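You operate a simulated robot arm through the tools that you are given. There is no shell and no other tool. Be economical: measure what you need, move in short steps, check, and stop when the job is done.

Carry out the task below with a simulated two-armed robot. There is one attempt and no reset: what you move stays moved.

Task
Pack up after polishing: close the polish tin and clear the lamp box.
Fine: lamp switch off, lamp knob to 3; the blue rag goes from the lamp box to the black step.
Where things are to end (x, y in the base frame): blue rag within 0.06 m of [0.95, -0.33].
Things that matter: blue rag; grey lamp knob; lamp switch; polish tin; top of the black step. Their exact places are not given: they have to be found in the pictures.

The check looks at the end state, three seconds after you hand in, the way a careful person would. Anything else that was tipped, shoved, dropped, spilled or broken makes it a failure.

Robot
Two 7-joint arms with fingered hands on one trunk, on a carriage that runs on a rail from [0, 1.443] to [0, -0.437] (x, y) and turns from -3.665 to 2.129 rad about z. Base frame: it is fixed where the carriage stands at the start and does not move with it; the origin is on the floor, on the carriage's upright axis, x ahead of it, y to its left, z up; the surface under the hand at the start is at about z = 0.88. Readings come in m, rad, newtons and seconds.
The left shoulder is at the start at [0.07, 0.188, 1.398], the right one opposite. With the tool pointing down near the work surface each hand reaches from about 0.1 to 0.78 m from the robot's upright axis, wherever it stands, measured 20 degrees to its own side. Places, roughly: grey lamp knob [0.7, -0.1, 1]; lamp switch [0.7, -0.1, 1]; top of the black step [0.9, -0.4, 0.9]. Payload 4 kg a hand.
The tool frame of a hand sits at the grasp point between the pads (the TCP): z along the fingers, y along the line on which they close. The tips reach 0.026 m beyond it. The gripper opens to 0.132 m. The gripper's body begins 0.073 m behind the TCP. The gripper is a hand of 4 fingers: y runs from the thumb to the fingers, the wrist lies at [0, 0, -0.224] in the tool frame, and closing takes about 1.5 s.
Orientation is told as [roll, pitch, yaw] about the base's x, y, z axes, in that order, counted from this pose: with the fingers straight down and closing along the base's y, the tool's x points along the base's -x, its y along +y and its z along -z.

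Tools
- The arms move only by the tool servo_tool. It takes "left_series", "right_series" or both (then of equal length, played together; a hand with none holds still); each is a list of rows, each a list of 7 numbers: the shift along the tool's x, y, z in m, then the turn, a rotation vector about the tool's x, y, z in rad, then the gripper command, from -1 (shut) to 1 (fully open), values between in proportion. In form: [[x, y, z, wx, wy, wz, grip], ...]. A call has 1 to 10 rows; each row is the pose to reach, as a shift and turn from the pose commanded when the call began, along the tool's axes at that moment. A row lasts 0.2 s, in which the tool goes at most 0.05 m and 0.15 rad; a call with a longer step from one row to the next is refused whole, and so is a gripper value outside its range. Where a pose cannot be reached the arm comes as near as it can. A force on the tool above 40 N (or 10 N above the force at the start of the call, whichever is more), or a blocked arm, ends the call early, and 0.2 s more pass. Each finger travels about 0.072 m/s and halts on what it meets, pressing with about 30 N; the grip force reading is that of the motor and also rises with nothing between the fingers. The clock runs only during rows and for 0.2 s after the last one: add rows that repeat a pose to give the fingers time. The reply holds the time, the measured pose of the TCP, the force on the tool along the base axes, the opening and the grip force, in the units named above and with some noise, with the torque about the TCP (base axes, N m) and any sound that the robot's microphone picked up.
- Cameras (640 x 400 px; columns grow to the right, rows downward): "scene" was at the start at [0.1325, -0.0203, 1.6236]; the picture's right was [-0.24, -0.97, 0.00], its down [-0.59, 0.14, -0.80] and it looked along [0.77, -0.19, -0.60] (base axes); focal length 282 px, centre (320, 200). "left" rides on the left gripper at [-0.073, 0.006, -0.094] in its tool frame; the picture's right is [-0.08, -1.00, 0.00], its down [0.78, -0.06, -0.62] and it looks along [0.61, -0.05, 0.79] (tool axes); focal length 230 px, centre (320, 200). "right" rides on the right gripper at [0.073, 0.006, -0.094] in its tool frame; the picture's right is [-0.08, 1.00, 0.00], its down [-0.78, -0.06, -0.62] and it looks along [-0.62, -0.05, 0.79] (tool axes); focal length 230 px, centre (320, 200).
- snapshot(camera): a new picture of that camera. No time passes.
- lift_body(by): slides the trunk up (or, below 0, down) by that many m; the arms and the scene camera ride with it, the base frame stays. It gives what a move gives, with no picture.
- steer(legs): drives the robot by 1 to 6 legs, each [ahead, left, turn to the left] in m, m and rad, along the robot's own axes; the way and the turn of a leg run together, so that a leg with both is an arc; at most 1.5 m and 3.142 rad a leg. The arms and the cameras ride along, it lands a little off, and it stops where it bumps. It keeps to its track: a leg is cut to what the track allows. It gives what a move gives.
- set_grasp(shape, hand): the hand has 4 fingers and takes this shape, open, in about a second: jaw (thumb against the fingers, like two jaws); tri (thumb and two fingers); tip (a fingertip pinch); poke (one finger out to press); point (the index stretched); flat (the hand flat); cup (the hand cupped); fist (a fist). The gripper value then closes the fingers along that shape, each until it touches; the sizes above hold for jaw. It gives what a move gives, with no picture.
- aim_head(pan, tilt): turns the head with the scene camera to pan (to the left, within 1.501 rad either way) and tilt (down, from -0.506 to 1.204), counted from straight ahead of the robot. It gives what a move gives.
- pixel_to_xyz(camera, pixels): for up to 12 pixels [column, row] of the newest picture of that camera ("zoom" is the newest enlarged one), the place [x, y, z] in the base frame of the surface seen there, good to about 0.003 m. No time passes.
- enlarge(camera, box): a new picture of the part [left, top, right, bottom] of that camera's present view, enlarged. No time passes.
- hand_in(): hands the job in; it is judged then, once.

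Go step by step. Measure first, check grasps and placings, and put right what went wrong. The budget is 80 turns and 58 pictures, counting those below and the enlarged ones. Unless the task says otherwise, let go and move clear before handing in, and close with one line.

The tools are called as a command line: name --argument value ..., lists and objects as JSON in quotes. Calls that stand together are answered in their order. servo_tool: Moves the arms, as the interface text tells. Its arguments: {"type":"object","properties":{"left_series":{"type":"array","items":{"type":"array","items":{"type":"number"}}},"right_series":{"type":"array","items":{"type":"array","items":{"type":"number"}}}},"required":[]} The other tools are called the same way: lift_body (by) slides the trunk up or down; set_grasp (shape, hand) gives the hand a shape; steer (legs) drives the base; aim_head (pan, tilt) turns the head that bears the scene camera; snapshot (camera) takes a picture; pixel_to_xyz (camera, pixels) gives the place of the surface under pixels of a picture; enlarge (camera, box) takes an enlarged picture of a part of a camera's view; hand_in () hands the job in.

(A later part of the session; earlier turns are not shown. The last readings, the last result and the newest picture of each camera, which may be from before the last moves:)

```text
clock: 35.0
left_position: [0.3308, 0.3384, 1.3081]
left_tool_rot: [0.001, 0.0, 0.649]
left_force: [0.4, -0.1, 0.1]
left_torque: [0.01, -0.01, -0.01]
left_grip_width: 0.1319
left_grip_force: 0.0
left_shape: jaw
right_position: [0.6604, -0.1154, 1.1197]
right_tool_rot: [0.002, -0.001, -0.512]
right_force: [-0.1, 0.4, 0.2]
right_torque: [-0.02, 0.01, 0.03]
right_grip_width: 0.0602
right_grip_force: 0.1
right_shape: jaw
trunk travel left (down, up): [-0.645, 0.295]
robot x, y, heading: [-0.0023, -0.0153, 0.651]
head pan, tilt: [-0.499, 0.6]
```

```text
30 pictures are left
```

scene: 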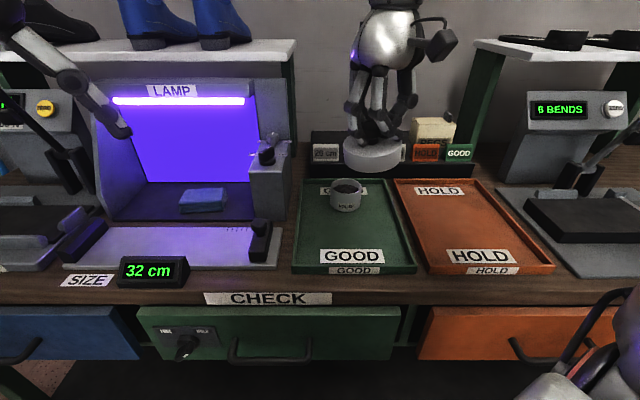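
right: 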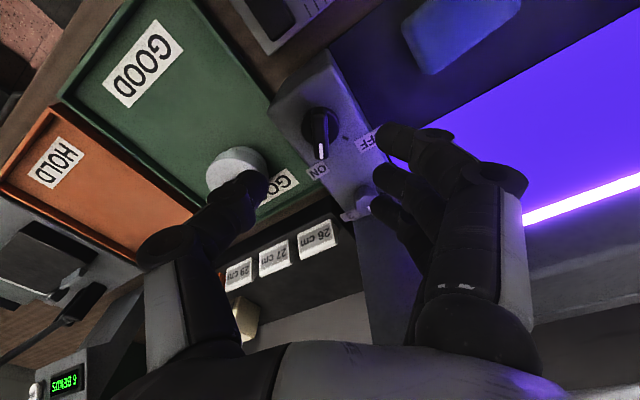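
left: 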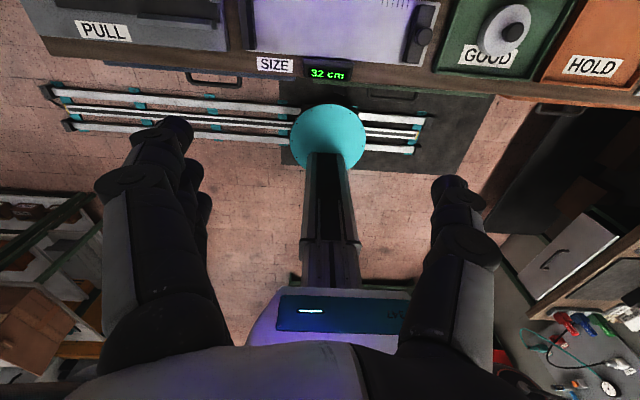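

The bar is aligned between thumb and fingers. I narrow the opening, ease yaw to −0.42 for more hood clearance, and descend to z 1.05.

servo_tool --right_series '[[0, -0.0015, 0.0, 0, 0, -0.09, -0.35], [0, -0.0015, 0.02, 0, 0, -0.09, -0.35], [0, -0.0015, 0.04, 0, 0, -0.09, -0.35], [0, -0.0015, 0.06, 0, 0, -0.09, -0.35], [0, -0.0015, 0.07, 0, 0, -0.09, -0.35]]'

snapshot --camera "right"

snapshot --camera "scene"

```text
clock: 36.2
left_position: [0.3309, 0.3376, 1.3079]
left_tool_rot: [0.001, -0.002, 0.649]
left_force: [0.4, 0.0, -1.3]
left_torque: [0.03, 0.0, -0.03]
left_grip_width: 0.1322
left_grip_force: 0.0
left_shape: jaw
right_position: [0.6593, -0.1194, 1.0493]
right_tool_rot: [0.002, 0.0, -0.423]
right_force: [-0.7, -0.4, -0.5]
right_torque: [0.0, -0.02, 0.0]
right_grip_width: 0.0435
right_grip_force: 0.1
right_shape: jaw
trunk travel left (down, up): [-0.645, 0.295]
robot x, y, heading: [0.0032, -0.0163, 0.653]
head pan, tilt: [-0.499, 0.6]
```

```text
29 pictures are left
```

right: 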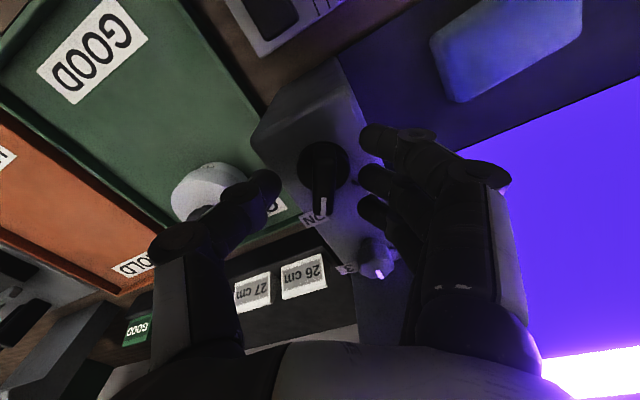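

```text
28 pictures are left
```

scene: 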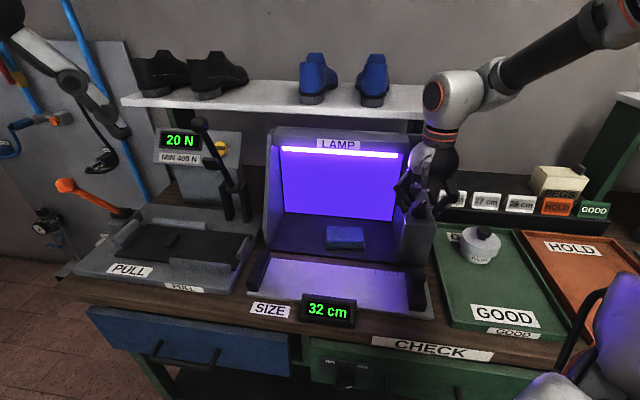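

The bar (320,180) lies between thumb and middle finger with clearance. Closing gently.

servo_tool --right_series '[[0, 0, 0, 0, 0, 0, -0.7], [0, 0, 0, 0, 0, 0, -1], [0, 0, 0, 0, 0, 0, -1], [0, 0, 0, 0, 0, 0, -1]]'

snapshot --camera "right"

```text
clock: 37.2
left_position: [0.3311, 0.3367, 1.3076]
left_tool_rot: [0.0, -0.001, 0.65]
left_force: [-0.5, 0.0, 0.3]
left_torque: [-0.01, -0.01, 0.01]
left_grip_width: 0.1317
left_grip_force: 0.0
left_shape: jaw
right_position: [0.66, -0.1183, 1.0493]
right_tool_rot: [0.0, -0.001, -0.423]
right_force: [-4.3, -0.1, -3.7]
right_torque: [0.06, 0.02, 0.11]
right_grip_width: 0.0059
right_grip_force: 29.8
right_shape: jaw
trunk travel left (down, up): [-0.645, 0.295]
robot x, y, heading: [-0.0009, -0.0157, 0.652]
head pan, tilt: [-0.499, 0.6]
```

```text
27 pictures are left
```

right: 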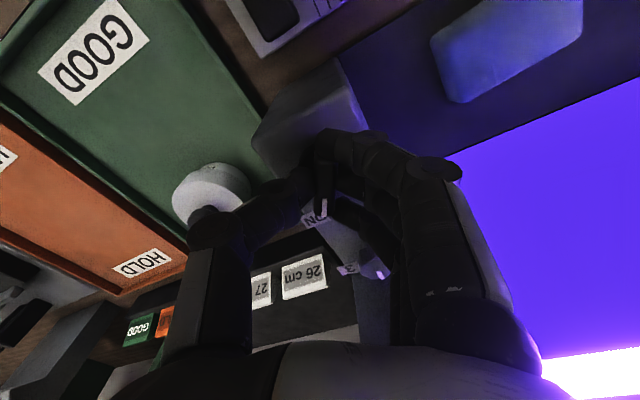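

The bar is held, and ON is still visible beside it. Twisting counter-clockwise seen from above by ~1.05 rad.

servo_tool --right_series '[[0, 0, 0, 0, 0, -0.12, -1], [0, 0, 0, 0, 0, -0.24, -1], [0, 0, 0, 0, 0, -0.36, -1], [0, 0, 0, 0, 0, -0.48, -1], [0, 0, 0, 0, 0, -0.6, -1], [0, 0, 0, 0, 0, -0.72, -1], [0, 0, 0, 0, 0, -0.84, -1], [0, 0, 0, 0, 0, -0.96, -1], [0, 0, 0, 0, 0, -1.05, -1]]'

snapshot --camera "right"

```text
clock: 39.2
left_position: [0.3335, 0.3346, 1.3086]
left_tool_rot: [0.002, 0.0, 0.65]
left_force: [0.0, 0.0, 0.1]
left_torque: [-0.03, -0.02, 0.02]
left_grip_width: 0.1319
left_grip_force: 0.1
left_shape: jaw
right_position: [0.6603, -0.1201, 1.0497]
right_tool_rot: [0.002, -0.001, 0.628]
right_force: [6.6, -8.7, -3.4]
right_torque: [-0.15, -0.13, -0.11]
right_grip_width: 0.0055
right_grip_force: 30.4
right_shape: jaw
trunk travel left (down, up): [-0.645, 0.295]
robot x, y, heading: [0.0038, -0.0181, 0.653]
head pan, tilt: [-0.499, 0.6]
```

```text
26 pictures are left
```

right: 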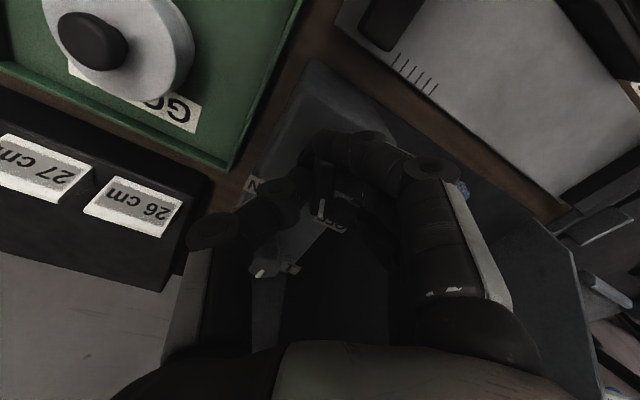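

The lamp went dark, so the switch is off. I release and rise.

servo_tool --right_series '[[0, 0, 0, 0, 0, 0, -0.8], [0, 0, 0, 0, 0, 0, -0.5], [0, 0, 0, 0, 0, 0, -0.35], [0, 0, 0, 0, 0, 0, -0.35], [0, 0, -0.03, 0, 0, 0, -0.35], [0, 0, -0.07, 0, 0, 0, -0.35], [0.03, 0, -0.11, 0, 0, 0, -0.35], [0.07, 0, -0.14, 0, 0, 0, -0.35]]'

snapshot --camera "right"

enlarge --camera "right" --box '[200, 100, 400, 300]'

```text
clock: 41.0
left_position: [0.3289, 0.3357, 1.31]
left_tool_rot: [0.001, -0.001, 0.651]
left_force: [0.1, 1.1, 0.0]
left_torque: [0.01, -0.04, -0.02]
left_grip_width: 0.1319
left_grip_force: 0.2
left_shape: jaw
right_position: [0.5998, -0.1603, 1.1926]
right_tool_rot: [-0.001, -0.004, 0.628]
right_force: [-0.5, -0.8, 1.1]
right_torque: [0.06, -0.02, 0.0]
right_grip_width: 0.0425
right_grip_force: 0.1
right_shape: jaw
trunk travel left (down, up): [-0.645, 0.295]
robot x, y, heading: [0.0025, -0.014, 0.645]
head pan, tilt: [-0.499, 0.6]
```

```text
25 pictures are left
```

right: 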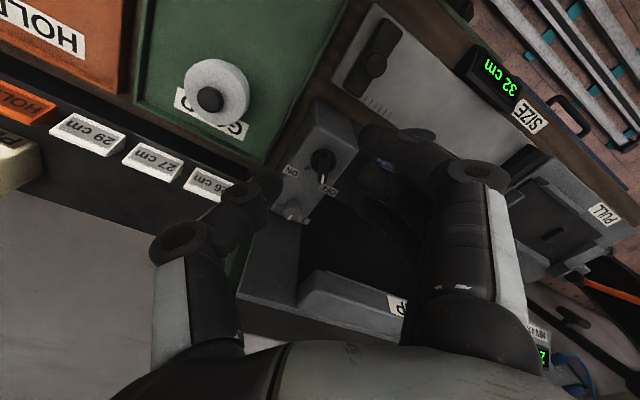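

```text
2.00 times, centred on (300, 200) of right
```

zoom: 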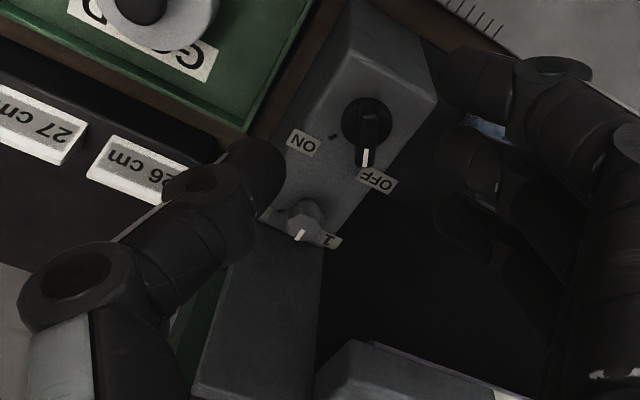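

The switch points at OFF. For the knob, I measure the structures around it.

pixel_to_xyz --camera "zoom" --pixels '[[260, 250], [310, 255], [260, 330], [310, 320], [345, 345], [335, 380], [380, 350], [303, 222], [300, 236]]'

enlarge --camera "scene" --box '[370, 130, 470, 260]'

```text
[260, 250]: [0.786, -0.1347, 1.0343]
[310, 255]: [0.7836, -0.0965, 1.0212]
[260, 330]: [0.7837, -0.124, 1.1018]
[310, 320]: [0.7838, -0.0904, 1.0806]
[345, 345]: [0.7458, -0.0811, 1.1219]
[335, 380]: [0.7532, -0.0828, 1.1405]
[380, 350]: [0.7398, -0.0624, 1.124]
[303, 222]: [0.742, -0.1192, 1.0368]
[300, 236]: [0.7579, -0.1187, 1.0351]
```

```text
3.08 times, centred on (420, 195) of scene
```

zoom: 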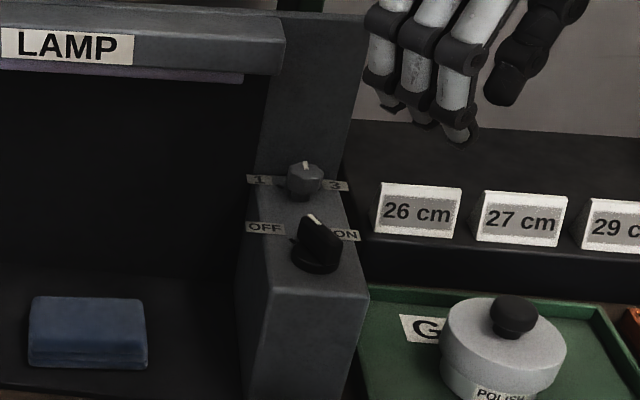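

Wall behind the knob is at x=0.784 and the hood at x≥0.74 (y≥−0.082, z≥1.107), so I approach the knob with yaw ≈0.95 and a 0.3 rad backward tilt.

servo_tool --right_series '[[-0.02, -0.007, 0, -0.012, -0.075, -0.08, -0.35], [-0.04, -0.014, 0, -0.024, -0.15, -0.16, -0.35], [-0.06, -0.022, 0.01, -0.036, -0.225, -0.24, -0.35], [-0.09, -0.033, 0.02, -0.048, -0.3, -0.32, -0.35], [-0.12, -0.044, 0.03, -0.048, -0.3, -0.32, -0.35], [-0.1373, -0.0504, 0.05, -0.048, -0.3, -0.32, -0.35], [-0.1373, -0.0504, 0.0726, -0.048, -0.3, -0.32, -0.35], [-0.1373, -0.0504, 0.0726, -0.048, -0.3, -0.32, -0.35]]'

snapshot --camera "right"

```text
clock: 42.8
left_position: [0.3297, 0.3359, 1.3092]
left_tool_rot: [0.0, -0.002, 0.649]
left_force: [-0.1, 0.6, 1.0]
left_torque: [0.01, 0.0, -0.02]
left_grip_width: 0.1318
left_grip_force: 0.0
left_shape: jaw
right_position: [0.7397, -0.1224, 1.1165]
right_tool_rot: [-0.003, -0.303, 0.951]
right_force: [-12.0, -6.7, 0.9]
right_torque: [0.18, -0.29, -0.62]
right_grip_width: 0.0411
right_grip_force: 0.1
right_shape: jaw
trunk travel left (down, up): [-0.645, 0.295]
robot x, y, heading: [-0.0019, -0.015, 0.647]
head pan, tilt: [-0.499, 0.6]
```

```text
22 pictures are left
```

right: 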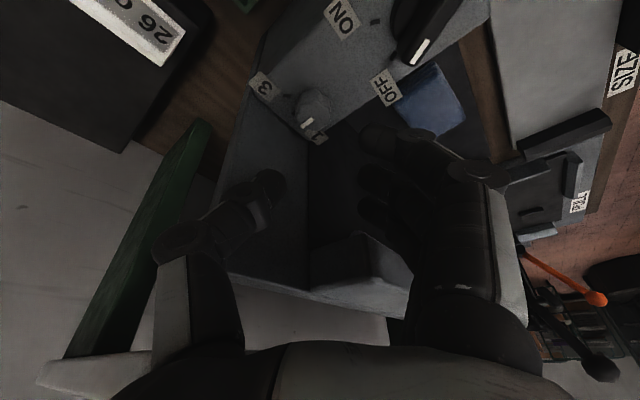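

The torque says the thumb brushes the rear wall. I turn yaw back to 0.65 in place to clear it before descending.

servo_tool --right_series '[[0.01, 0, -0.01, 0.044, 0, 0.143, -0.35], [0.005, 0.0, -0.01, 0.088, 0, 0.286, -0.35], [0.0, 0.0, -0.005, 0.088, 0, 0.286, -0.35]]'

snapshot --camera "right"

```text
clock: 43.6
left_position: [0.3272, 0.3335, 1.3101]
left_tool_rot: [0.001, -0.004, 0.648]
left_force: [0.7, -1.0, -0.3]
left_torque: [0.02, 0.02, 0.01]
left_grip_width: 0.1319
left_grip_force: 0.1
left_shape: jaw
right_position: [0.7381, -0.1267, 1.1208]
right_tool_rot: [0.002, -0.301, 0.649]
right_force: [-26.8, -15.0, -7.4]
right_torque: [-0.39, 0.04, 1.26]
right_grip_width: 0.0438
right_grip_force: 0.0
right_shape: jaw
trunk travel left (down, up): [-0.645, 0.295]
robot x, y, heading: [-0.0026, -0.0164, 0.647]
head pan, tilt: [-0.499, 0.6]
```

```text
21 pictures are left
```

right: 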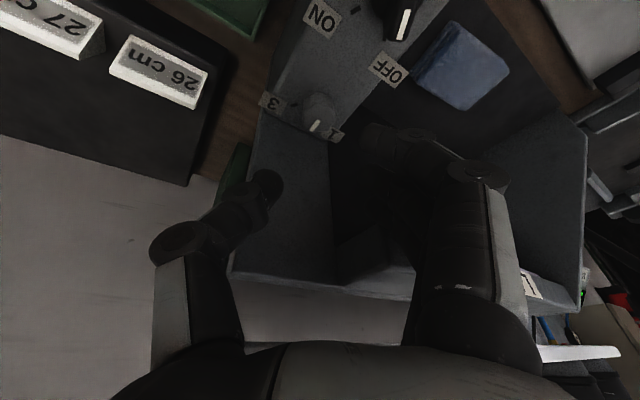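

Now the fingers push on the hood (26 N): I must back out. I retreat up and back and then examine the "tip" shape, which may be slimmer.

servo_tool --right_series '[[0.03, 0, -0.02, 0, 0, 0, -0.35], [0.06, 0, -0.05, 0, 0, 0, -0.35], [0.1, 0, -0.08, 0, 0, 0, -0.35], [0.14, 0, -0.1, 0, 0, 0, -0.35]]'

set_grasp --shape "tip" --hand "right"

servo_tool --right_series '[[0, 0, 0, 0, 0, 0, 0.5], [0, 0, 0, 0, 0, 0, 0], [0, 0, 0, 0, 0, 0, -0.35], [0, 0, 0, 0, 0, 0, -0.35], [0, 0, 0, 0, 0, 0, -0.35]]'

snapshot --camera "right"

snapshot --camera "scene"

```text
clock: 44.6
left_position: [0.328, 0.336, 1.3086]
left_tool_rot: [0.0, -0.004, 0.649]
left_force: [-0.2, 0.9, 1.4]
left_torque: [0.01, -0.04, 0.01]
left_grip_width: 0.1318
left_grip_force: 0.1
left_shape: jaw
right_position: [0.608, -0.2214, 1.1762]
right_tool_rot: [0.0, -0.304, 0.652]
right_force: [0.0, -0.4, 0.4]
right_torque: [0.01, -0.03, 0.02]
right_grip_width: 0.0429
right_grip_force: 0.1
right_shape: jaw
trunk travel left (down, up): [-0.645, 0.295]
robot x, y, heading: [0.0006, -0.0132, 0.648]
head pan, tilt: [-0.499, 0.6]
```

```text
clock: 45.5
left_position: [0.3318, 0.3374, 1.3079]
left_tool_rot: [-0.001, 0.0, 0.649]
left_force: [0.1, 0.5, -0.3]
left_torque: [0.0, -0.03, -0.01]
left_grip_width: 0.1321
left_grip_force: 0.0
left_shape: jaw
right_position: [0.6118, -0.2201, 1.175]
right_tool_rot: [0.001, -0.304, 0.652]
right_force: [-0.3, -0.4, 0.6]
right_torque: [-0.01, -0.01, -0.02]
right_grip_width: 0.132
right_grip_force: 0.0
right_shape: tip
trunk travel left (down, up): [-0.645, 0.295]
robot x, y, heading: [0.0037, -0.0172, 0.65]
head pan, tilt: [-0.499, 0.6]
```

```text
clock: 46.7
left_position: [0.3319, 0.337, 1.3079]
left_tool_rot: [0.001, 0.001, 0.65]
left_force: [0.0, -0.8, -0.9]
left_torque: [0.01, -0.02, -0.02]
left_grip_width: 0.1318
left_grip_force: 0.0
left_shape: jaw
right_position: [0.6113, -0.2202, 1.1761]
right_tool_rot: [0.0, -0.302, 0.652]
right_force: [0.1, -0.4, 0.2]
right_torque: [0.0, -0.02, 0.03]
right_grip_width: 0.0434
right_grip_force: 0.1
right_shape: tip
trunk travel left (down, up): [-0.645, 0.295]
robot x, y, heading: [0.0002, -0.0156, 0.649]
head pan, tilt: [-0.499, 0.6]
```

```text
20 pictures are left
```

right: 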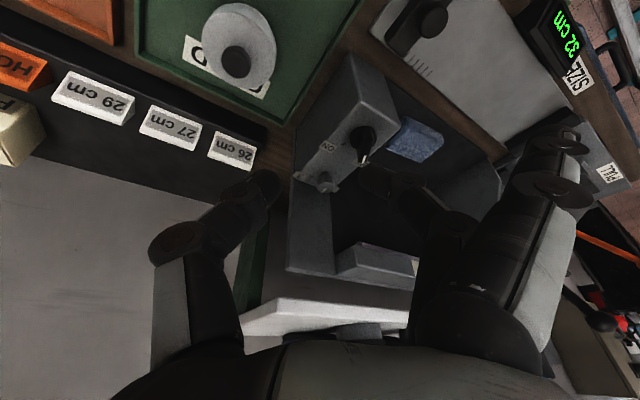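

```text
19 pictures are left
```

scene: 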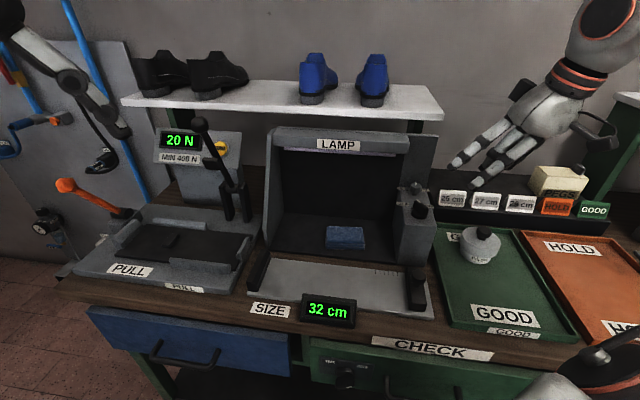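

In tip shape one finger opposes the thumb while the others stay stretched aside, which allows a stronger backward tilt. I go to a pre-point 7 cm behind the knob with tilt 0.65.

servo_tool --right_series '[[0, 0, 0, 0, -0.12, 0, -0.35], [0, 0, 0, 0, -0.24, 0, -0.35], [-0.01, 0, 0.01, 0, -0.348, 0, -0.35], [-0.035, 0.001, 0.04, 0, -0.348, 0, -0.35], [-0.065, 0.002, 0.075, 0, -0.348, 0, -0.35], [-0.0884, 0.0022, 0.1083, 0, -0.348, 0, -0.35], [-0.0884, 0.0022, 0.1083, 0, -0.348, 0, -0.35]]'

snapshot --camera "right"

enlarge --camera "scene" --box '[360, 120, 500, 270]'

```text
clock: 48.3
left_position: [0.3305, 0.3367, 1.3079]
left_tool_rot: [0.0, -0.001, 0.649]
left_force: [0.1, -0.1, 0.0]
left_torque: [-0.01, 0.0, 0.0]
left_grip_width: 0.1318
left_grip_force: 0.0
left_shape: jaw
right_position: [0.7047, -0.1481, 1.0995]
right_tool_rot: [0.001, -0.652, 0.648]
right_force: [-0.5, -0.3, 0.2]
right_torque: [0.01, -0.03, 0.02]
right_grip_width: 0.0434
right_grip_force: 0.0
right_shape: tip
trunk travel left (down, up): [-0.645, 0.295]
robot x, y, heading: [0.0003, -0.016, 0.649]
head pan, tilt: [-0.499, 0.6]
```

```text
18 pictures are left
```

right: 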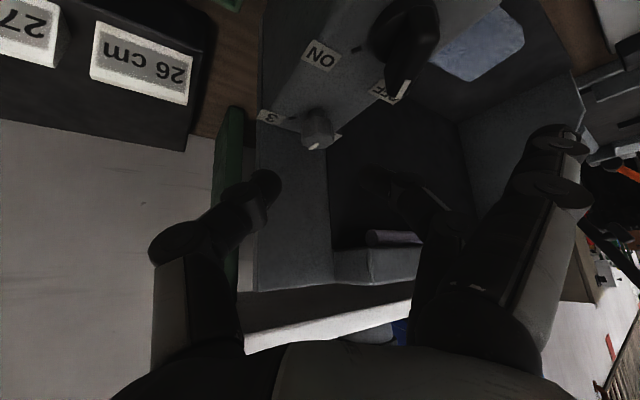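

```text
2.67 times, centred on (430, 195) of scene
```

zoom: 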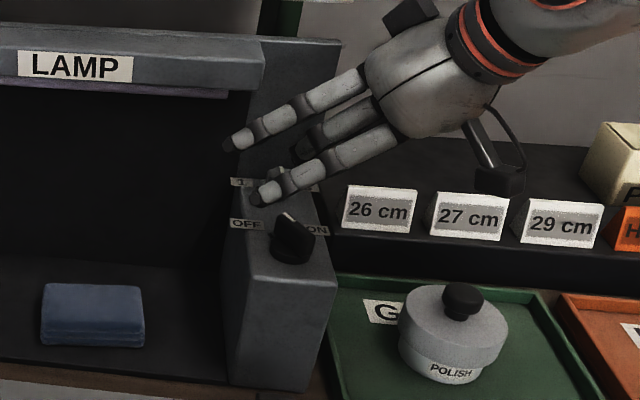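

The rear and front fingers stay extended; I measure where their tips are before moving in.

pixel_to_xyz --camera "zoom" --pixels '[[256, 196], [268, 186], [300, 172], [345, 152], [228, 145], [240, 138], [305, 152], [275, 180]]'

pixel_to_xyz --camera "right" --pixels '[[268, 183], [395, 182], [550, 135], [318, 125], [318, 146], [560, 190]]'

```text
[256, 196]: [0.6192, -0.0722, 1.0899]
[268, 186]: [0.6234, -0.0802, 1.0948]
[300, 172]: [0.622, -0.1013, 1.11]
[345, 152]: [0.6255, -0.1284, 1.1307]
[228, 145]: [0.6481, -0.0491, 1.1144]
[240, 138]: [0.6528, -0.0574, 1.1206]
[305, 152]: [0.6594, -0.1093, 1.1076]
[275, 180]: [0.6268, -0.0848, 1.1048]
```

```text
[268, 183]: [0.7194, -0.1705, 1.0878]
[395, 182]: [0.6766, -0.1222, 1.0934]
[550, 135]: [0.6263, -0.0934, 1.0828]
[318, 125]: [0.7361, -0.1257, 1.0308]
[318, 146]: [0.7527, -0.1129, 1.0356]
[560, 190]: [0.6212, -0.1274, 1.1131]
```

Clearances look fine for going straight in along the tool axis. Advancing 7 cm and checking.

servo_tool --right_series '[[0, -0.001, 0.02, 0, 0, 0, -0.35], [0, -0.002, 0.04, 0, 0, 0, -0.35], [0, -0.002, 0.06, 0, 0, 0, -0.35], [0, -0.002, 0.07, 0, 0, 0, -0.35], [0, -0.002, 0.07, 0, 0, 0, -0.35]]'

snapshot --camera "right"

```text
clock: 49.5
left_position: [0.33, 0.337, 1.3084]
left_tool_rot: [0.001, 0.0, 0.649]
left_force: [-0.9, -1.3, 0.8]
left_torque: [0.01, -0.02, -0.02]
left_grip_width: 0.1316
left_grip_force: 0.1
left_shape: jaw
right_position: [0.7383, -0.1243, 1.0428]
right_tool_rot: [-0.001, -0.653, 0.65]
right_force: [0.5, 0.8, 0.1]
right_torque: [0.01, 0.0, -0.03]
right_grip_width: 0.0432
right_grip_force: 0.1
right_shape: tip
trunk travel left (down, up): [-0.645, 0.295]
robot x, y, heading: [-0.0004, -0.0186, 0.648]
head pan, tilt: [-0.499, 0.6]
```

```text
16 pictures are left
```

right: 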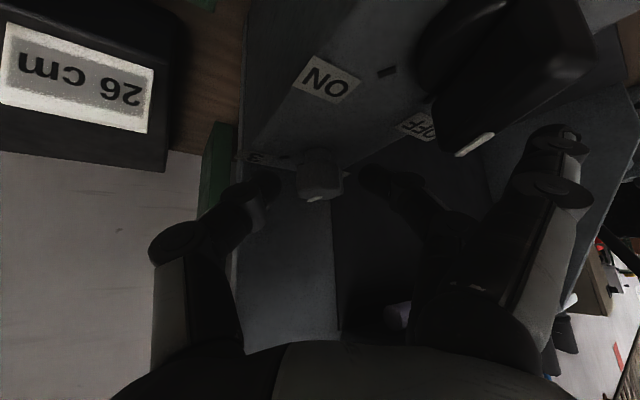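

The knob (320,175) sits squarely between thumb (265,185) and finger (370,180). I close and turn clockwise (seen from above) by 0.5 rad.

servo_tool --right_series '[[0, 0, 0, 0, 0, 0, -0.7], [0, 0, 0, 0, 0, 0, -1], [0, 0, 0, 0, 0, 0, -1], [0, 0, 0, 0, 0, 0, -1], [-0.0002, 0.001, 0.0001, 0.076, 0, 0.0994, -1], [-0.0005, 0.002, 0.0003, 0.152, 0, 0.1988, -1], [-0.0007, 0.003, 0.0005, 0.228, 0, 0.298, -1], [-0.0009, 0.0041, 0.0006, 0.304, 0, 0.3975, -1], [-0.0009, 0.0041, 0.0006, 0.304, 0, 0.3975, -1]]'

snapshot --camera "right"

```text
clock: 51.5
left_position: [0.332, 0.3377, 1.3075]
left_tool_rot: [0.002, 0.0, 0.649]
left_force: [-0.1, -0.4, 0.1]
left_torque: [0.01, 0.0, 0.03]
left_grip_width: 0.1318
left_grip_force: 0.1
left_shape: jaw
right_position: [0.7376, -0.1216, 1.0425]
right_tool_rot: [0.001, -0.651, 0.399]
right_force: [0.8, 1.2, -3.7]
right_torque: [0.02, 0.06, 0.02]
right_grip_width: 0.0193
right_grip_force: 30.1
right_shape: tip
right hand out of reach, approached as far as the arm can: row 7, 8, 9
trunk travel left (down, up): [-0.645, 0.295]
robot x, y, heading: [0.0021, -0.0171, 0.652]
head pan, tilt: [-0.499, 0.6]
```

```text
15 pictures are left
```

right: 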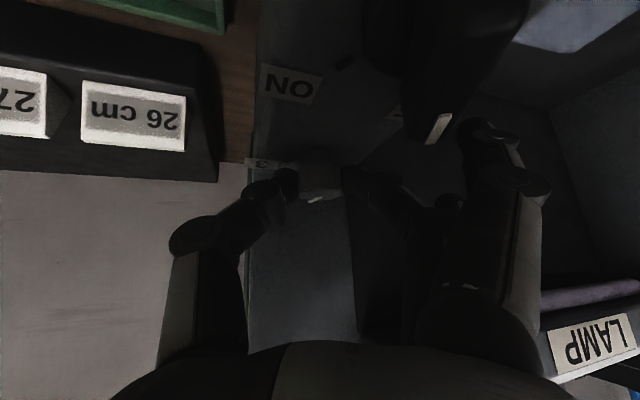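

The arm hit a joint limit at yaw 0.40 after 0.25 rad. I open, turn the hand back to yaw 0.9 and look at the knob before regripping.

servo_tool --right_series '[[0, 0, 0, 0, 0, 0, -0.6], [0, 0, 0, 0, 0, 0, -0.35], [0, 0, 0, 0, 0, 0, -0.35], [-0.0002, -0.001, 0.0001, -0.076, 0, -0.0994, -0.35], [-0.0004, -0.002, 0.0003, -0.152, 0, -0.1988, -0.35], [-0.0006, -0.003, 0.0004, -0.228, 0, -0.298, -0.35], [-0.0008, -0.004, 0.0006, -0.304, 0, -0.3975, -0.35], [-0.0008, -0.004, 0.0006, -0.304, 0, -0.3975, -0.35]]'

enlarge --camera "right" --box '[220, 80, 420, 260]'

```text
clock: 53.3
left_position: [0.3312, 0.338, 1.3084]
left_tool_rot: [0.001, 0.0, 0.648]
left_force: [0.3, -0.2, -0.3]
left_torque: [-0.02, -0.01, 0.0]
left_grip_width: 0.1317
left_grip_force: 0.1
left_shape: jaw
right_position: [0.7387, -0.1227, 1.0431]
right_tool_rot: [0.001, -0.651, 0.902]
right_force: [-0.6, 0.7, -0.3]
right_torque: [-0.02, 0.0, 0.02]
right_grip_width: 0.0426
right_grip_force: 0.1
right_shape: tip
trunk travel left (down, up): [-0.645, 0.295]
robot x, y, heading: [0.0038, -0.0144, 0.65]
head pan, tilt: [-0.499, 0.6]
```

```text
2.22 times, centred on (320, 170) of right
```

zoom: 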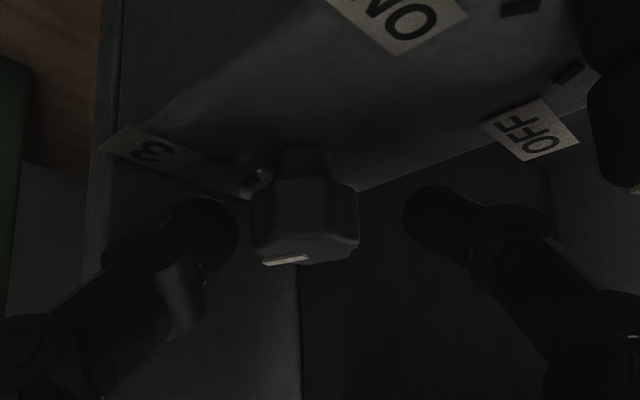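

The pointer moved partway. I measure the 3 tick and pointer, then continue.

pixel_to_xyz --camera "zoom" --pixels '[[222, 159], [255, 182], [270, 262], [303, 256], [305, 240], [150, 150]]'

servo_tool --right_series '[[0, 0, 0, 0, 0, 0, -0.7], [0, 0, 0, 0, 0, 0, -1], [0, 0, 0, 0, 0, 0, -1], [0, 0, 0, 0, 0, 0, -1]]'

```text
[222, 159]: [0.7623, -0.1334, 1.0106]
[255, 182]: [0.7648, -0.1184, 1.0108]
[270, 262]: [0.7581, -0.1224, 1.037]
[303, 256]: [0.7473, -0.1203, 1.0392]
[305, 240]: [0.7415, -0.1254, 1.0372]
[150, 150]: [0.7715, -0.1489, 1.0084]
```

```text
clock: 54.3
left_position: [0.3319, 0.338, 1.3078]
left_tool_rot: [-0.001, 0.0, 0.651]
left_force: [-0.2, 0.3, 0.5]
left_torque: [0.03, 0.01, -0.02]
left_grip_width: 0.1319
left_grip_force: 0.1
left_shape: jaw
right_position: [0.7409, -0.1225, 1.0428]
right_tool_rot: [0.002, -0.652, 0.898]
right_force: [3.0, -0.9, -0.2]
right_torque: [0.0, -0.04, -0.06]
right_grip_width: 0.0191
right_grip_force: 30.2
right_shape: tip
trunk travel left (down, up): [-0.645, 0.295]
robot x, y, heading: [0.0013, -0.0146, 0.648]
head pan, tilt: [-0.499, 0.6]
```

Ticks are at ±40° and the pointer is near −13°. Turning a further 0.48 rad.

servo_tool --right_series '[[-0.0002, 0.001, 0.0001, 0.073, 0, 0.0954, -1], [-0.0004, 0.002, 0.0003, 0.146, 0, 0.1908, -1], [-0.0006, 0.003, 0.0004, 0.219, 0, 0.286, -1], [-0.0008, 0.004, 0.0006, 0.291, 0, 0.3816, -1], [-0.0008, 0.004, 0.0006, 0.291, 0, 0.3816, -1], [-0.0008, 0.004, 0.0006, 0.291, 0, 0.3816, -0.6], [-0.0008, 0.004, 0.0006, 0.291, 0, 0.3816, -0.35], [-0.0008, 0.004, 0.0006, 0.291, 0, 0.3816, -0.35]]'

enlarge --camera "right" --box '[220, 80, 420, 260]'

pixel_to_xyz --camera "zoom" --pixels '[[320, 240]]'

```text
clock: 56.1
left_position: [0.3319, 0.3377, 1.3067]
left_tool_rot: [-0.001, -0.001, 0.649]
left_force: [-1.2, 0.5, 0.4]
left_torque: [0.0, -0.01, 0.05]
left_grip_width: 0.1315
left_grip_force: 0.1
left_shape: jaw
right_position: [0.738, -0.12, 1.042]
right_tool_rot: [0.002, -0.652, 0.421]
right_force: [0.1, -0.7, 0.4]
right_torque: [-0.01, -0.03, -0.02]
right_grip_width: 0.0425
right_grip_force: 0.0
right_shape: tip
trunk travel left (down, up): [-0.645, 0.295]
robot x, y, heading: [-0.0013, -0.0145, 0.65]
head pan, tilt: [-0.499, 0.6]
```

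```text
2.22 times, centred on (320, 170) of right
```

zoom: 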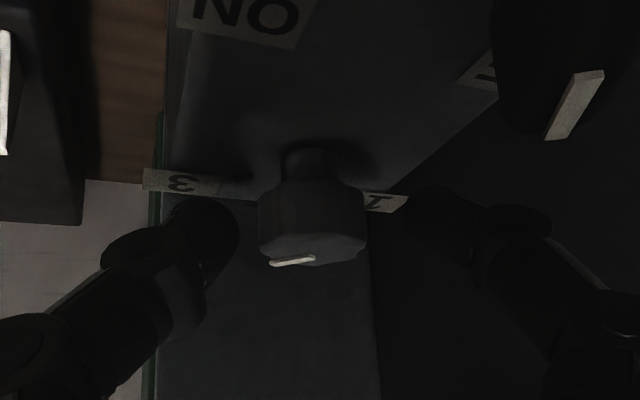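

```text
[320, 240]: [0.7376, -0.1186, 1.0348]
```

Retreating along the tool axis to see the pointer properly.

servo_tool --right_series '[[0, 0, -0.03, 0, 0, 0, -0.35], [0, 0, -0.07, 0, 0, 0, -0.35], [0, 0, -0.11, 0, 0, 0, -0.35], [0, 0, -0.13, 0, 0, 0, -0.35]]'

enlarge --camera "right" --box '[260, 40, 400, 160]'

pixel_to_xyz --camera "zoom" --pixels '[[320, 240]]'

```text
clock: 57.1
left_position: [0.3297, 0.3383, 1.3089]
left_tool_rot: [-0.002, 0.001, 0.651]
left_force: [-0.4, 0.2, -0.4]
left_torque: [0.02, 0.02, 0.03]
left_grip_width: 0.1318
left_grip_force: 0.0
left_shape: jaw
right_position: [0.6656, -0.1515, 1.147]
right_tool_rot: [-0.001, -0.651, 0.42]
right_force: [-0.9, 0.0, -0.1]
right_torque: [0.0, -0.02, 0.01]
right_grip_width: 0.0425
right_grip_force: 0.1
right_shape: tip
trunk travel left (down, up): [-0.645, 0.295]
robot x, y, heading: [0.0059, -0.0116, 0.648]
head pan, tilt: [-0.499, 0.6]
```

```text
3.33 times, centred on (330, 100) of right
```

zoom: 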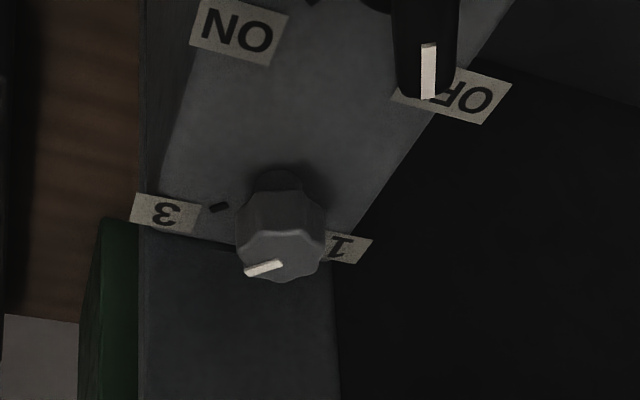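

```text
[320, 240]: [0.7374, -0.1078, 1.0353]
```

pixel_to_xyz --camera "zoom" --pixels '[[250, 270], [277, 264], [264, 267], [240, 235], [320, 250], [280, 232], [285, 280], [215, 208], [280, 255], [428, 92], [428, 48]]'

```text
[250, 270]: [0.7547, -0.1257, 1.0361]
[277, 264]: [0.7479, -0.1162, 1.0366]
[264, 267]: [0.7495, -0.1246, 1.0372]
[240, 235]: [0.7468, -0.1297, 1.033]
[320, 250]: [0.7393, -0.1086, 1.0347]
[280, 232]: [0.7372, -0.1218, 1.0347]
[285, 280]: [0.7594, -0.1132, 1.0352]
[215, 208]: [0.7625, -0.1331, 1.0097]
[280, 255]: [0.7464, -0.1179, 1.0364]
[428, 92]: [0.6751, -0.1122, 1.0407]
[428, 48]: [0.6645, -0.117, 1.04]
```

The pointer is now at about −40° to −45°, at the 3 tick. Cross-check from the scene camera after moving the hand out of the way.

servo_tool --right_series '[[0, 0, -0.04, 0, 0.1, 0, 0], [0, 0, -0.08, 0, 0.2, 0, 0], [0.02, 0, -0.1, 0, 0.3, 0, 0], [0.05, 0, -0.11, 0, 0.42, 0, 0], [0.08, 0, -0.11, 0, 0.54, 0, 0], [0.1, 0, -0.11, 0, 0.651, 0, 0]]'

enlarge --camera "scene" --box '[395, 170, 445, 220]'

pixel_to_xyz --camera "zoom" --pixels '[[320, 200]]'

```text
clock: 58.5
left_position: [0.3319, 0.3372, 1.3076]
left_tool_rot: [0.001, 0.0, 0.649]
left_force: [0.0, -0.6, -0.5]
left_torque: [-0.04, 0.01, -0.03]
left_grip_width: 0.1319
left_grip_force: 0.1
left_shape: jaw
right_position: [0.5339, -0.212, 1.1725]
right_tool_rot: [0.002, 0.0, 0.422]
right_force: [-0.3, 0.2, 0.1]
right_torque: [-0.02, 0.0, -0.02]
right_grip_width: 0.0653
right_grip_force: 0.1
right_shape: tip
trunk travel left (down, up): [-0.645, 0.295]
robot x, y, heading: [-0.0018, -0.012, 0.65]
head pan, tilt: [-0.499, 0.6]
```

```text
8.00 times, centred on (420, 195) of scene
```

zoom: 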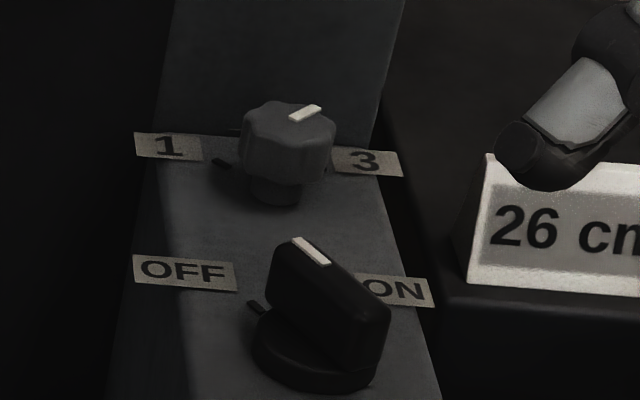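

```text
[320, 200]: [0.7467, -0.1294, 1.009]
```

Knob reads 3 and the switch OFF. Now the rag: jaw shape again, and a closer look at the rag and the step.

set_grasp --shape "jaw" --hand "right"

aim_head --pan -0.8 --tilt 0.55

snapshot --camera "scene"

```text
clock: 59.4
left_position: [0.33, 0.337, 1.3071]
left_tool_rot: [-0.001, -0.001, 0.648]
left_force: [-0.2, -0.4, -0.1]
left_torque: [-0.03, 0.03, 0.02]
left_grip_width: 0.1319
left_grip_force: 0.1
left_shape: jaw
right_position: [0.532, -0.2116, 1.1734]
right_tool_rot: [0.001, -0.001, 0.419]
right_force: [0.4, -0.8, -0.4]
right_torque: [0.0, 0.0, 0.0]
right_grip_width: 0.1316
right_grip_force: 0.1
right_shape: jaw
trunk travel left (down, up): [-0.645, 0.295]
robot x, y, heading: [0.0005, -0.0154, 0.653]
head pan, tilt: [-0.499, 0.6]
```

```text
clock: 60.2
left_position: [0.331, 0.3377, 1.3073]
left_tool_rot: [-0.001, 0.001, 0.648]
left_force: [0.5, 0.2, 0.1]
left_torque: [0.02, 0.03, -0.03]
left_grip_width: 0.1318
left_grip_force: 0.1
left_shape: jaw
right_position: [0.5318, -0.2122, 1.1735]
right_tool_rot: [0.001, -0.001, 0.421]
right_force: [-0.2, 1.8, -0.2]
right_torque: [0.02, -0.01, 0.01]
right_grip_width: 0.1319
right_grip_force: 0.1
right_shape: jaw
trunk travel left (down, up): [-0.645, 0.295]
robot x, y, heading: [0.0013, -0.0158, 0.654]
head pan, tilt: [-0.799, 0.55]
```

```text
10 pictures are left
```

scene: 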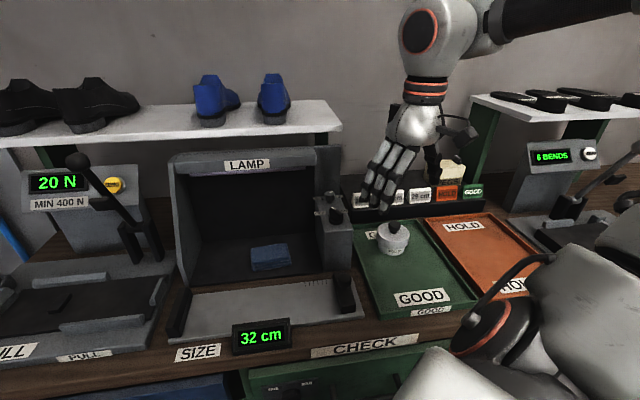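

Ten pictures are left, so I rely on measurement: rag corners (250,249),(286,243),(292,257),(254,263), plus step and tags.

pixel_to_xyz --camera "scene" --pixels '[[253, 249], [284, 246], [290, 261], [255, 268], [270, 255], [270, 250], [420, 187], [420, 192], [350, 182], [420, 205], [334, 135], [450, 165]]'

```text
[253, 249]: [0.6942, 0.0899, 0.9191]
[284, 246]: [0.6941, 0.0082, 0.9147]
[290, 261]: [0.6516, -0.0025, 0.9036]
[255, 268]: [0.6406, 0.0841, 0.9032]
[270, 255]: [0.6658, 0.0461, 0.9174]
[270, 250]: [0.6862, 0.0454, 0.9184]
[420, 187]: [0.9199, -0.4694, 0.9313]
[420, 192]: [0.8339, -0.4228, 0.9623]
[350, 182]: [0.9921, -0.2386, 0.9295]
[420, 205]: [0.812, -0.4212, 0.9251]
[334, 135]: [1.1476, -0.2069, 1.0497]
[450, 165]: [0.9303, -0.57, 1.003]
```

The rag centre is ≈(0.670,0.044), ~0.085 wide, top 0.918; the step top is 0.930 with tags at x≈0.83 (top 0.962). I move to a tilted pre-grasp pose over the rag.

servo_tool --right_series '[[-0.0272, 0.0331, 0, 0.013, -0.083, 0.053, 1], [-0.0545, 0.0663, 0, 0.027, -0.167, 0.107, 1], [-0.0817, 0.0994, 0, 0.04, -0.25, 0.16, 1], [-0.109, 0.1326, 0, 0.053, -0.333, 0.213, 1], [-0.136, 0.1657, 0, 0.067, -0.417, 0.267, 1], [-0.1634, 0.1989, 0.02, 0.08, -0.5, 0.32, 1], [-0.1634, 0.1989, 0.065, 0.08, -0.5, 0.32, 1], [-0.1634, 0.1989, 0.11, 0.08, -0.5, 0.32, 1], [-0.1634, 0.1989, 0.1425, 0.08, -0.5, 0.32, 1], [-0.1634, 0.1989, 0.1425, 0.08, -0.5, 0.32, 1]]'

snapshot --camera "right"

```text
clock: 62.4
left_position: [0.3294, 0.3376, 1.3086]
left_tool_rot: [0.0, -0.001, 0.651]
left_force: [0.1, -0.1, -0.1]
left_torque: [0.0, -0.03, -0.02]
left_grip_width: 0.1318
left_grip_force: 0.1
left_shape: jaw
right_position: [0.6319, 0.0192, 1.0621]
right_tool_rot: [0.005, -0.499, 0.094]
right_force: [-0.1, -0.6, 0.0]
right_torque: [-0.02, -0.01, -0.03]
right_grip_width: 0.1317
right_grip_force: 0.0
right_shape: jaw
right hand out of reach, approached as far as the arm can: row 8, 9, 10
trunk travel left (down, up): [-0.645, 0.295]
robot x, y, heading: [0.0023, -0.0139, 0.656]
head pan, tilt: [-0.799, 0.55]
```

```text
9 pictures are left
```

right: 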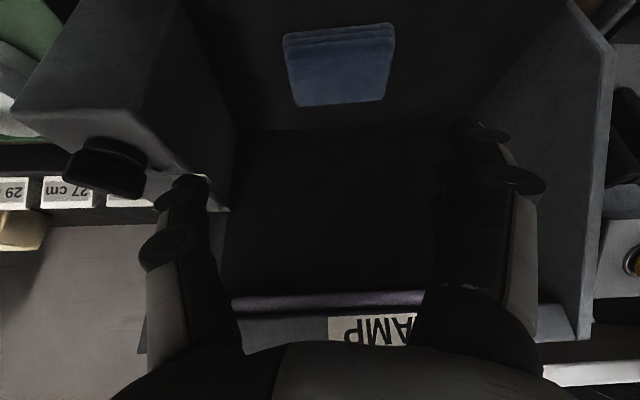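

The arm is limited by hand yaw relative to the robot's heading. I retreat, turn the robot right to heading 0.2 and slide left to y≈0.25.

servo_tool --right_series '[[0.025, 0.004, -0.034, 0, 0, 0, 1], [0.05, 0.008, -0.068, 0, 0, 0, 1], [0.07, 0.011, -0.095, 0, 0, 0, 1], [0.0848, 0.013, -0.1147, 0, 0, 0, 1]]'

steer --legs '[[0, 0, -0.45], [0.0525, 0.259, 0]]'

```text
clock: 63.4
left_position: [0.3289, 0.3375, 1.3083]
left_tool_rot: [0.0, -0.001, 0.649]
left_force: [-1.0, -0.5, 0.2]
left_torque: [0.05, -0.05, -0.01]
left_grip_width: 0.1318
left_grip_force: 0.0
left_shape: jaw
right_position: [0.5233, -0.0004, 1.1459]
right_tool_rot: [0.004, -0.498, 0.1]
right_force: [0.0, -0.2, 0.3]
right_torque: [0.01, 0.01, -0.05]
right_grip_width: 0.1316
right_grip_force: 0.0
right_shape: jaw
right hand out of reach, approached as far as the arm can: row 1, 2, 3, 4
trunk travel left (down, up): [-0.645, 0.295]
robot x, y, heading: [0.0029, -0.0132, 0.651]
head pan, tilt: [-0.799, 0.55]
```

```text
clock: 66.6
left_position: [0.4504, 0.4186, 1.3078]
left_tool_rot: [0.003, 0.0, 0.197]
left_force: [-0.9, 0.0, -0.8]
left_torque: [0.02, -0.02, -0.04]
left_grip_width: 0.1317
left_grip_force: 0.1
left_shape: jaw
right_position: [0.4803, 0.0303, 1.1461]
right_tool_rot: [0.005, -0.497, -0.353]
right_force: [0.7, 0.6, 0.4]
right_torque: [0.02, 0.01, -0.02]
right_grip_width: 0.132
right_grip_force: 0.1
right_shape: jaw
trunk travel left (down, up): [-0.645, 0.295]
robot x, y, heading: [-0.001, 0.2476, 0.199]
head pan, tilt: [-0.799, 0.55]
```

Now turn the hand to yaw 0.1 and go to the pre-grasp point (0.60,0.0365,1.031).

servo_tool --right_series '[[0, 0, 0, -0.054, 0, -0.1, 1], [0, 0, 0, -0.109, 0, -0.199, 1], [0, 0, 0, -0.163, 0, -0.299, 1], [-0.008, 0.009, 0.03, -0.217, 0, -0.398, 1], [-0.017, 0.019, 0.062, -0.217, 0, -0.398, 1], [-0.026, 0.029, 0.094, -0.217, 0, -0.398, 1], [-0.034, 0.038, 0.125, -0.217, 0, -0.398, 1], [-0.0422, 0.0471, 0.1537, -0.217, 0, -0.398, 1], [-0.0422, 0.0471, 0.1537, -0.217, 0, -0.398, 1]]'

snapshot --camera "right"

```text
clock: 68.6
left_position: [0.4513, 0.4195, 1.3082]
left_tool_rot: [0.0, -0.002, 0.198]
left_force: [-0.3, 0.1, 0.9]
left_torque: [0.02, -0.01, 0.03]
left_grip_width: 0.1316
left_grip_force: 0.1
left_shape: jaw
right_position: [0.6002, 0.0405, 1.0296]
right_tool_rot: [0.005, -0.499, 0.102]
right_force: [0.0, 0.6, 0.1]
right_torque: [0.02, -0.01, 0.02]
right_grip_width: 0.1319
right_grip_force: 0.1
right_shape: jaw
trunk travel left (down, up): [-0.645, 0.295]
robot x, y, heading: [0.0005, 0.2462, 0.193]
head pan, tilt: [-0.799, 0.55]
```

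```text
8 pictures are left
```

right: 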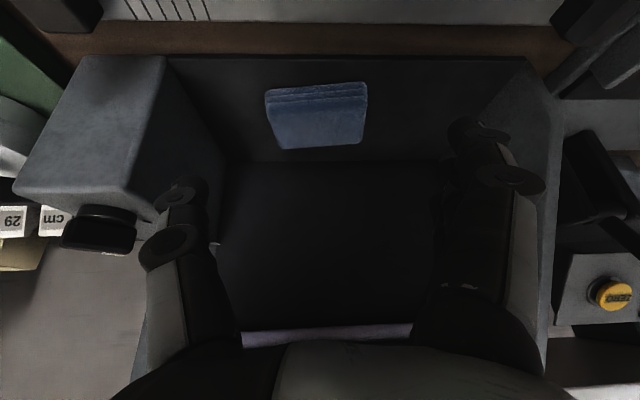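

The rag is ahead at (318,118). Measuring its top edges for the final approach.

pixel_to_xyz --camera "right" --pixels '[[271, 104], [364, 100], [281, 145], [361, 141], [318, 122], [318, 92], [318, 155]]'

```text
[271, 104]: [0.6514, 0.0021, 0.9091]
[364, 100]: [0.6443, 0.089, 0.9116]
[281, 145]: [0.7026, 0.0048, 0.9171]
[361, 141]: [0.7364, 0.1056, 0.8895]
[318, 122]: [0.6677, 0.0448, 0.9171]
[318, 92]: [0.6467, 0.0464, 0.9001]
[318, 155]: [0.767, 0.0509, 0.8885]
```

Centre ≈(0.674,0.046). Advancing along the tool axis to the rag and closing.

servo_tool --right_series '[[-0.0031, -0.0026, 0.04, 0, 0, 0, 1], [-0.0031, -0.0026, 0.075, 0, 0, 0, 1], [-0.0031, -0.0026, 0.1, 0, 0, 0, 1], [-0.0031, -0.0026, 0.1197, 0, 0, 0, 1], [-0.0031, -0.0026, 0.1197, 0, 0, 0, 0.3], [-0.0031, -0.0026, 0.1197, 0, 0, 0, -0.3], [-0.0031, -0.0026, 0.1197, 0, 0, 0, -1], [-0.0031, -0.0026, 0.1197, 0, 0, 0, -1], [-0.0031, -0.0026, 0.1197, 0, 0, 0, -1]]'

snapshot --camera "right"

```text
clock: 70.6
left_position: [0.4503, 0.4198, 1.3086]
left_tool_rot: [0.0, 0.0, 0.197]
left_force: [-0.2, 0.1, 0.6]
left_torque: [-0.04, 0.0, 0.03]
left_grip_width: 0.1318
left_grip_force: 0.1
left_shape: jaw
right_position: [0.6592, 0.0433, 0.9264]
right_tool_rot: [0.005, -0.5, 0.101]
right_force: [0.4, -1.0, 1.6]
right_torque: [0.17, -0.13, -0.03]
right_grip_width: 0.0939
right_grip_force: 30.2
right_shape: jaw
trunk travel left (down, up): [-0.645, 0.295]
robot x, y, heading: [0.0012, 0.2439, 0.194]
head pan, tilt: [-0.799, 0.55]
```

```text
7 pictures are left
```

right: 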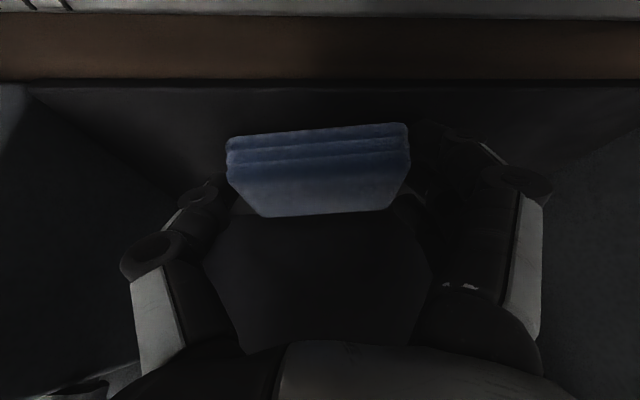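

The grip is at 0.094 m with 30 N. Lifting back out along the tool axis and checking.

servo_tool --right_series '[[0, 0, -0.02, 0, 0, 0, -1], [0, 0, -0.05, 0, 0, 0, -1], [0, 0, -0.09, 0, 0, 0, -1], [0, 0, -0.13, 0, 0, 0, -1], [0, 0, -0.17, 0, 0, 0, -1], [0, 0, -0.21, 0, 0, 0, -1]]'

snapshot --camera "right"

```text
clock: 72.0
left_position: [0.4491, 0.4197, 1.3091]
left_tool_rot: [0.001, -0.002, 0.198]
left_force: [0.3, -0.5, 0.8]
left_torque: [0.02, -0.04, 0.0]
left_grip_width: 0.1317
left_grip_force: 0.0
left_shape: jaw
right_position: [0.5578, 0.0321, 1.113]
right_tool_rot: [0.005, -0.498, 0.101]
right_force: [-0.6, -0.1, -1.0]
right_torque: [0.0, -0.01, 0.02]
right_grip_width: 0.0922
right_grip_force: 30.2
right_shape: jaw
trunk travel left (down, up): [-0.645, 0.295]
robot x, y, heading: [-0.001, 0.2482, 0.2]
head pan, tilt: [-0.799, 0.55]
```

```text
6 pictures are left
```

right: 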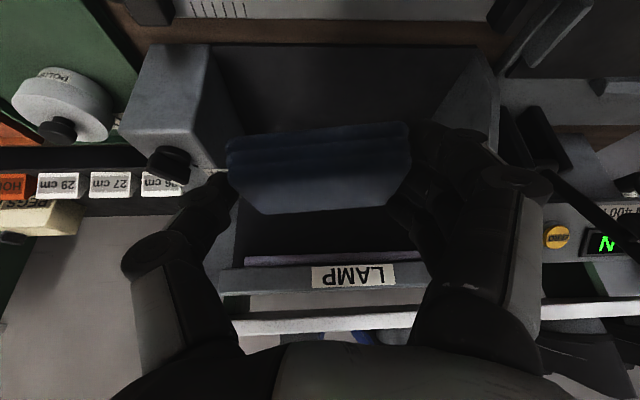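

The rag is held. I retract to x≈0.46, drive right to y≈−0.40 and turn left to heading 0.8 so the right shoulder is near the step.

servo_tool --right_series '[[0.024, 0.003, -0.025, 0, 0, 0, -1], [0.048, 0.006, -0.05, 0, 0, 0, -1], [0.073, 0.01, -0.074, 0, 0, 0, -1], [0.073, 0.01, -0.074, 0, 0, 0, -1]]'

steer --legs '[[-0.1287, -0.635, 0], [0, 0, 0.6]]'

```text
clock: 73.0
left_position: [0.453, 0.4205, 1.3079]
left_tool_rot: [-0.001, 0.002, 0.198]
left_force: [0.6, 0.4, -0.7]
left_torque: [0.01, -0.02, -0.02]
left_grip_width: 0.1319
left_grip_force: 0.0
left_shape: jaw
right_position: [0.4582, 0.0341, 1.1411]
right_tool_rot: [0.006, -0.499, 0.1]
right_force: [0.3, -0.2, -0.2]
right_torque: [0.02, 0.01, 0.03]
right_grip_width: 0.0925
right_grip_force: 29.2
right_shape: jaw
trunk travel left (down, up): [-0.645, 0.295]
robot x, y, heading: [-0.0, 0.2459, 0.201]
head pan, tilt: [-0.799, 0.55]
```

```text
clock: 78.3
left_position: [0.278, -0.0057, 1.3083]
left_tool_rot: [0.0, 0.0, 0.793]
left_force: [0.6, -0.1, 0.3]
left_torque: [0.0, -0.01, -0.04]
left_grip_width: 0.1314
left_grip_force: 0.1
left_shape: jaw
right_position: [0.4999, -0.3227, 1.1407]
right_tool_rot: [0.008, -0.496, 0.695]
right_force: [0.0, -0.5, 0.1]
right_torque: [0.03, 0.01, -0.02]
right_grip_width: 0.0926
right_grip_force: 30.1
right_shape: jaw
trunk travel left (down, up): [-0.645, 0.295]
robot x, y, heading: [-0.0016, -0.4007, 0.792]
head pan, tilt: [-0.799, 0.55]
```

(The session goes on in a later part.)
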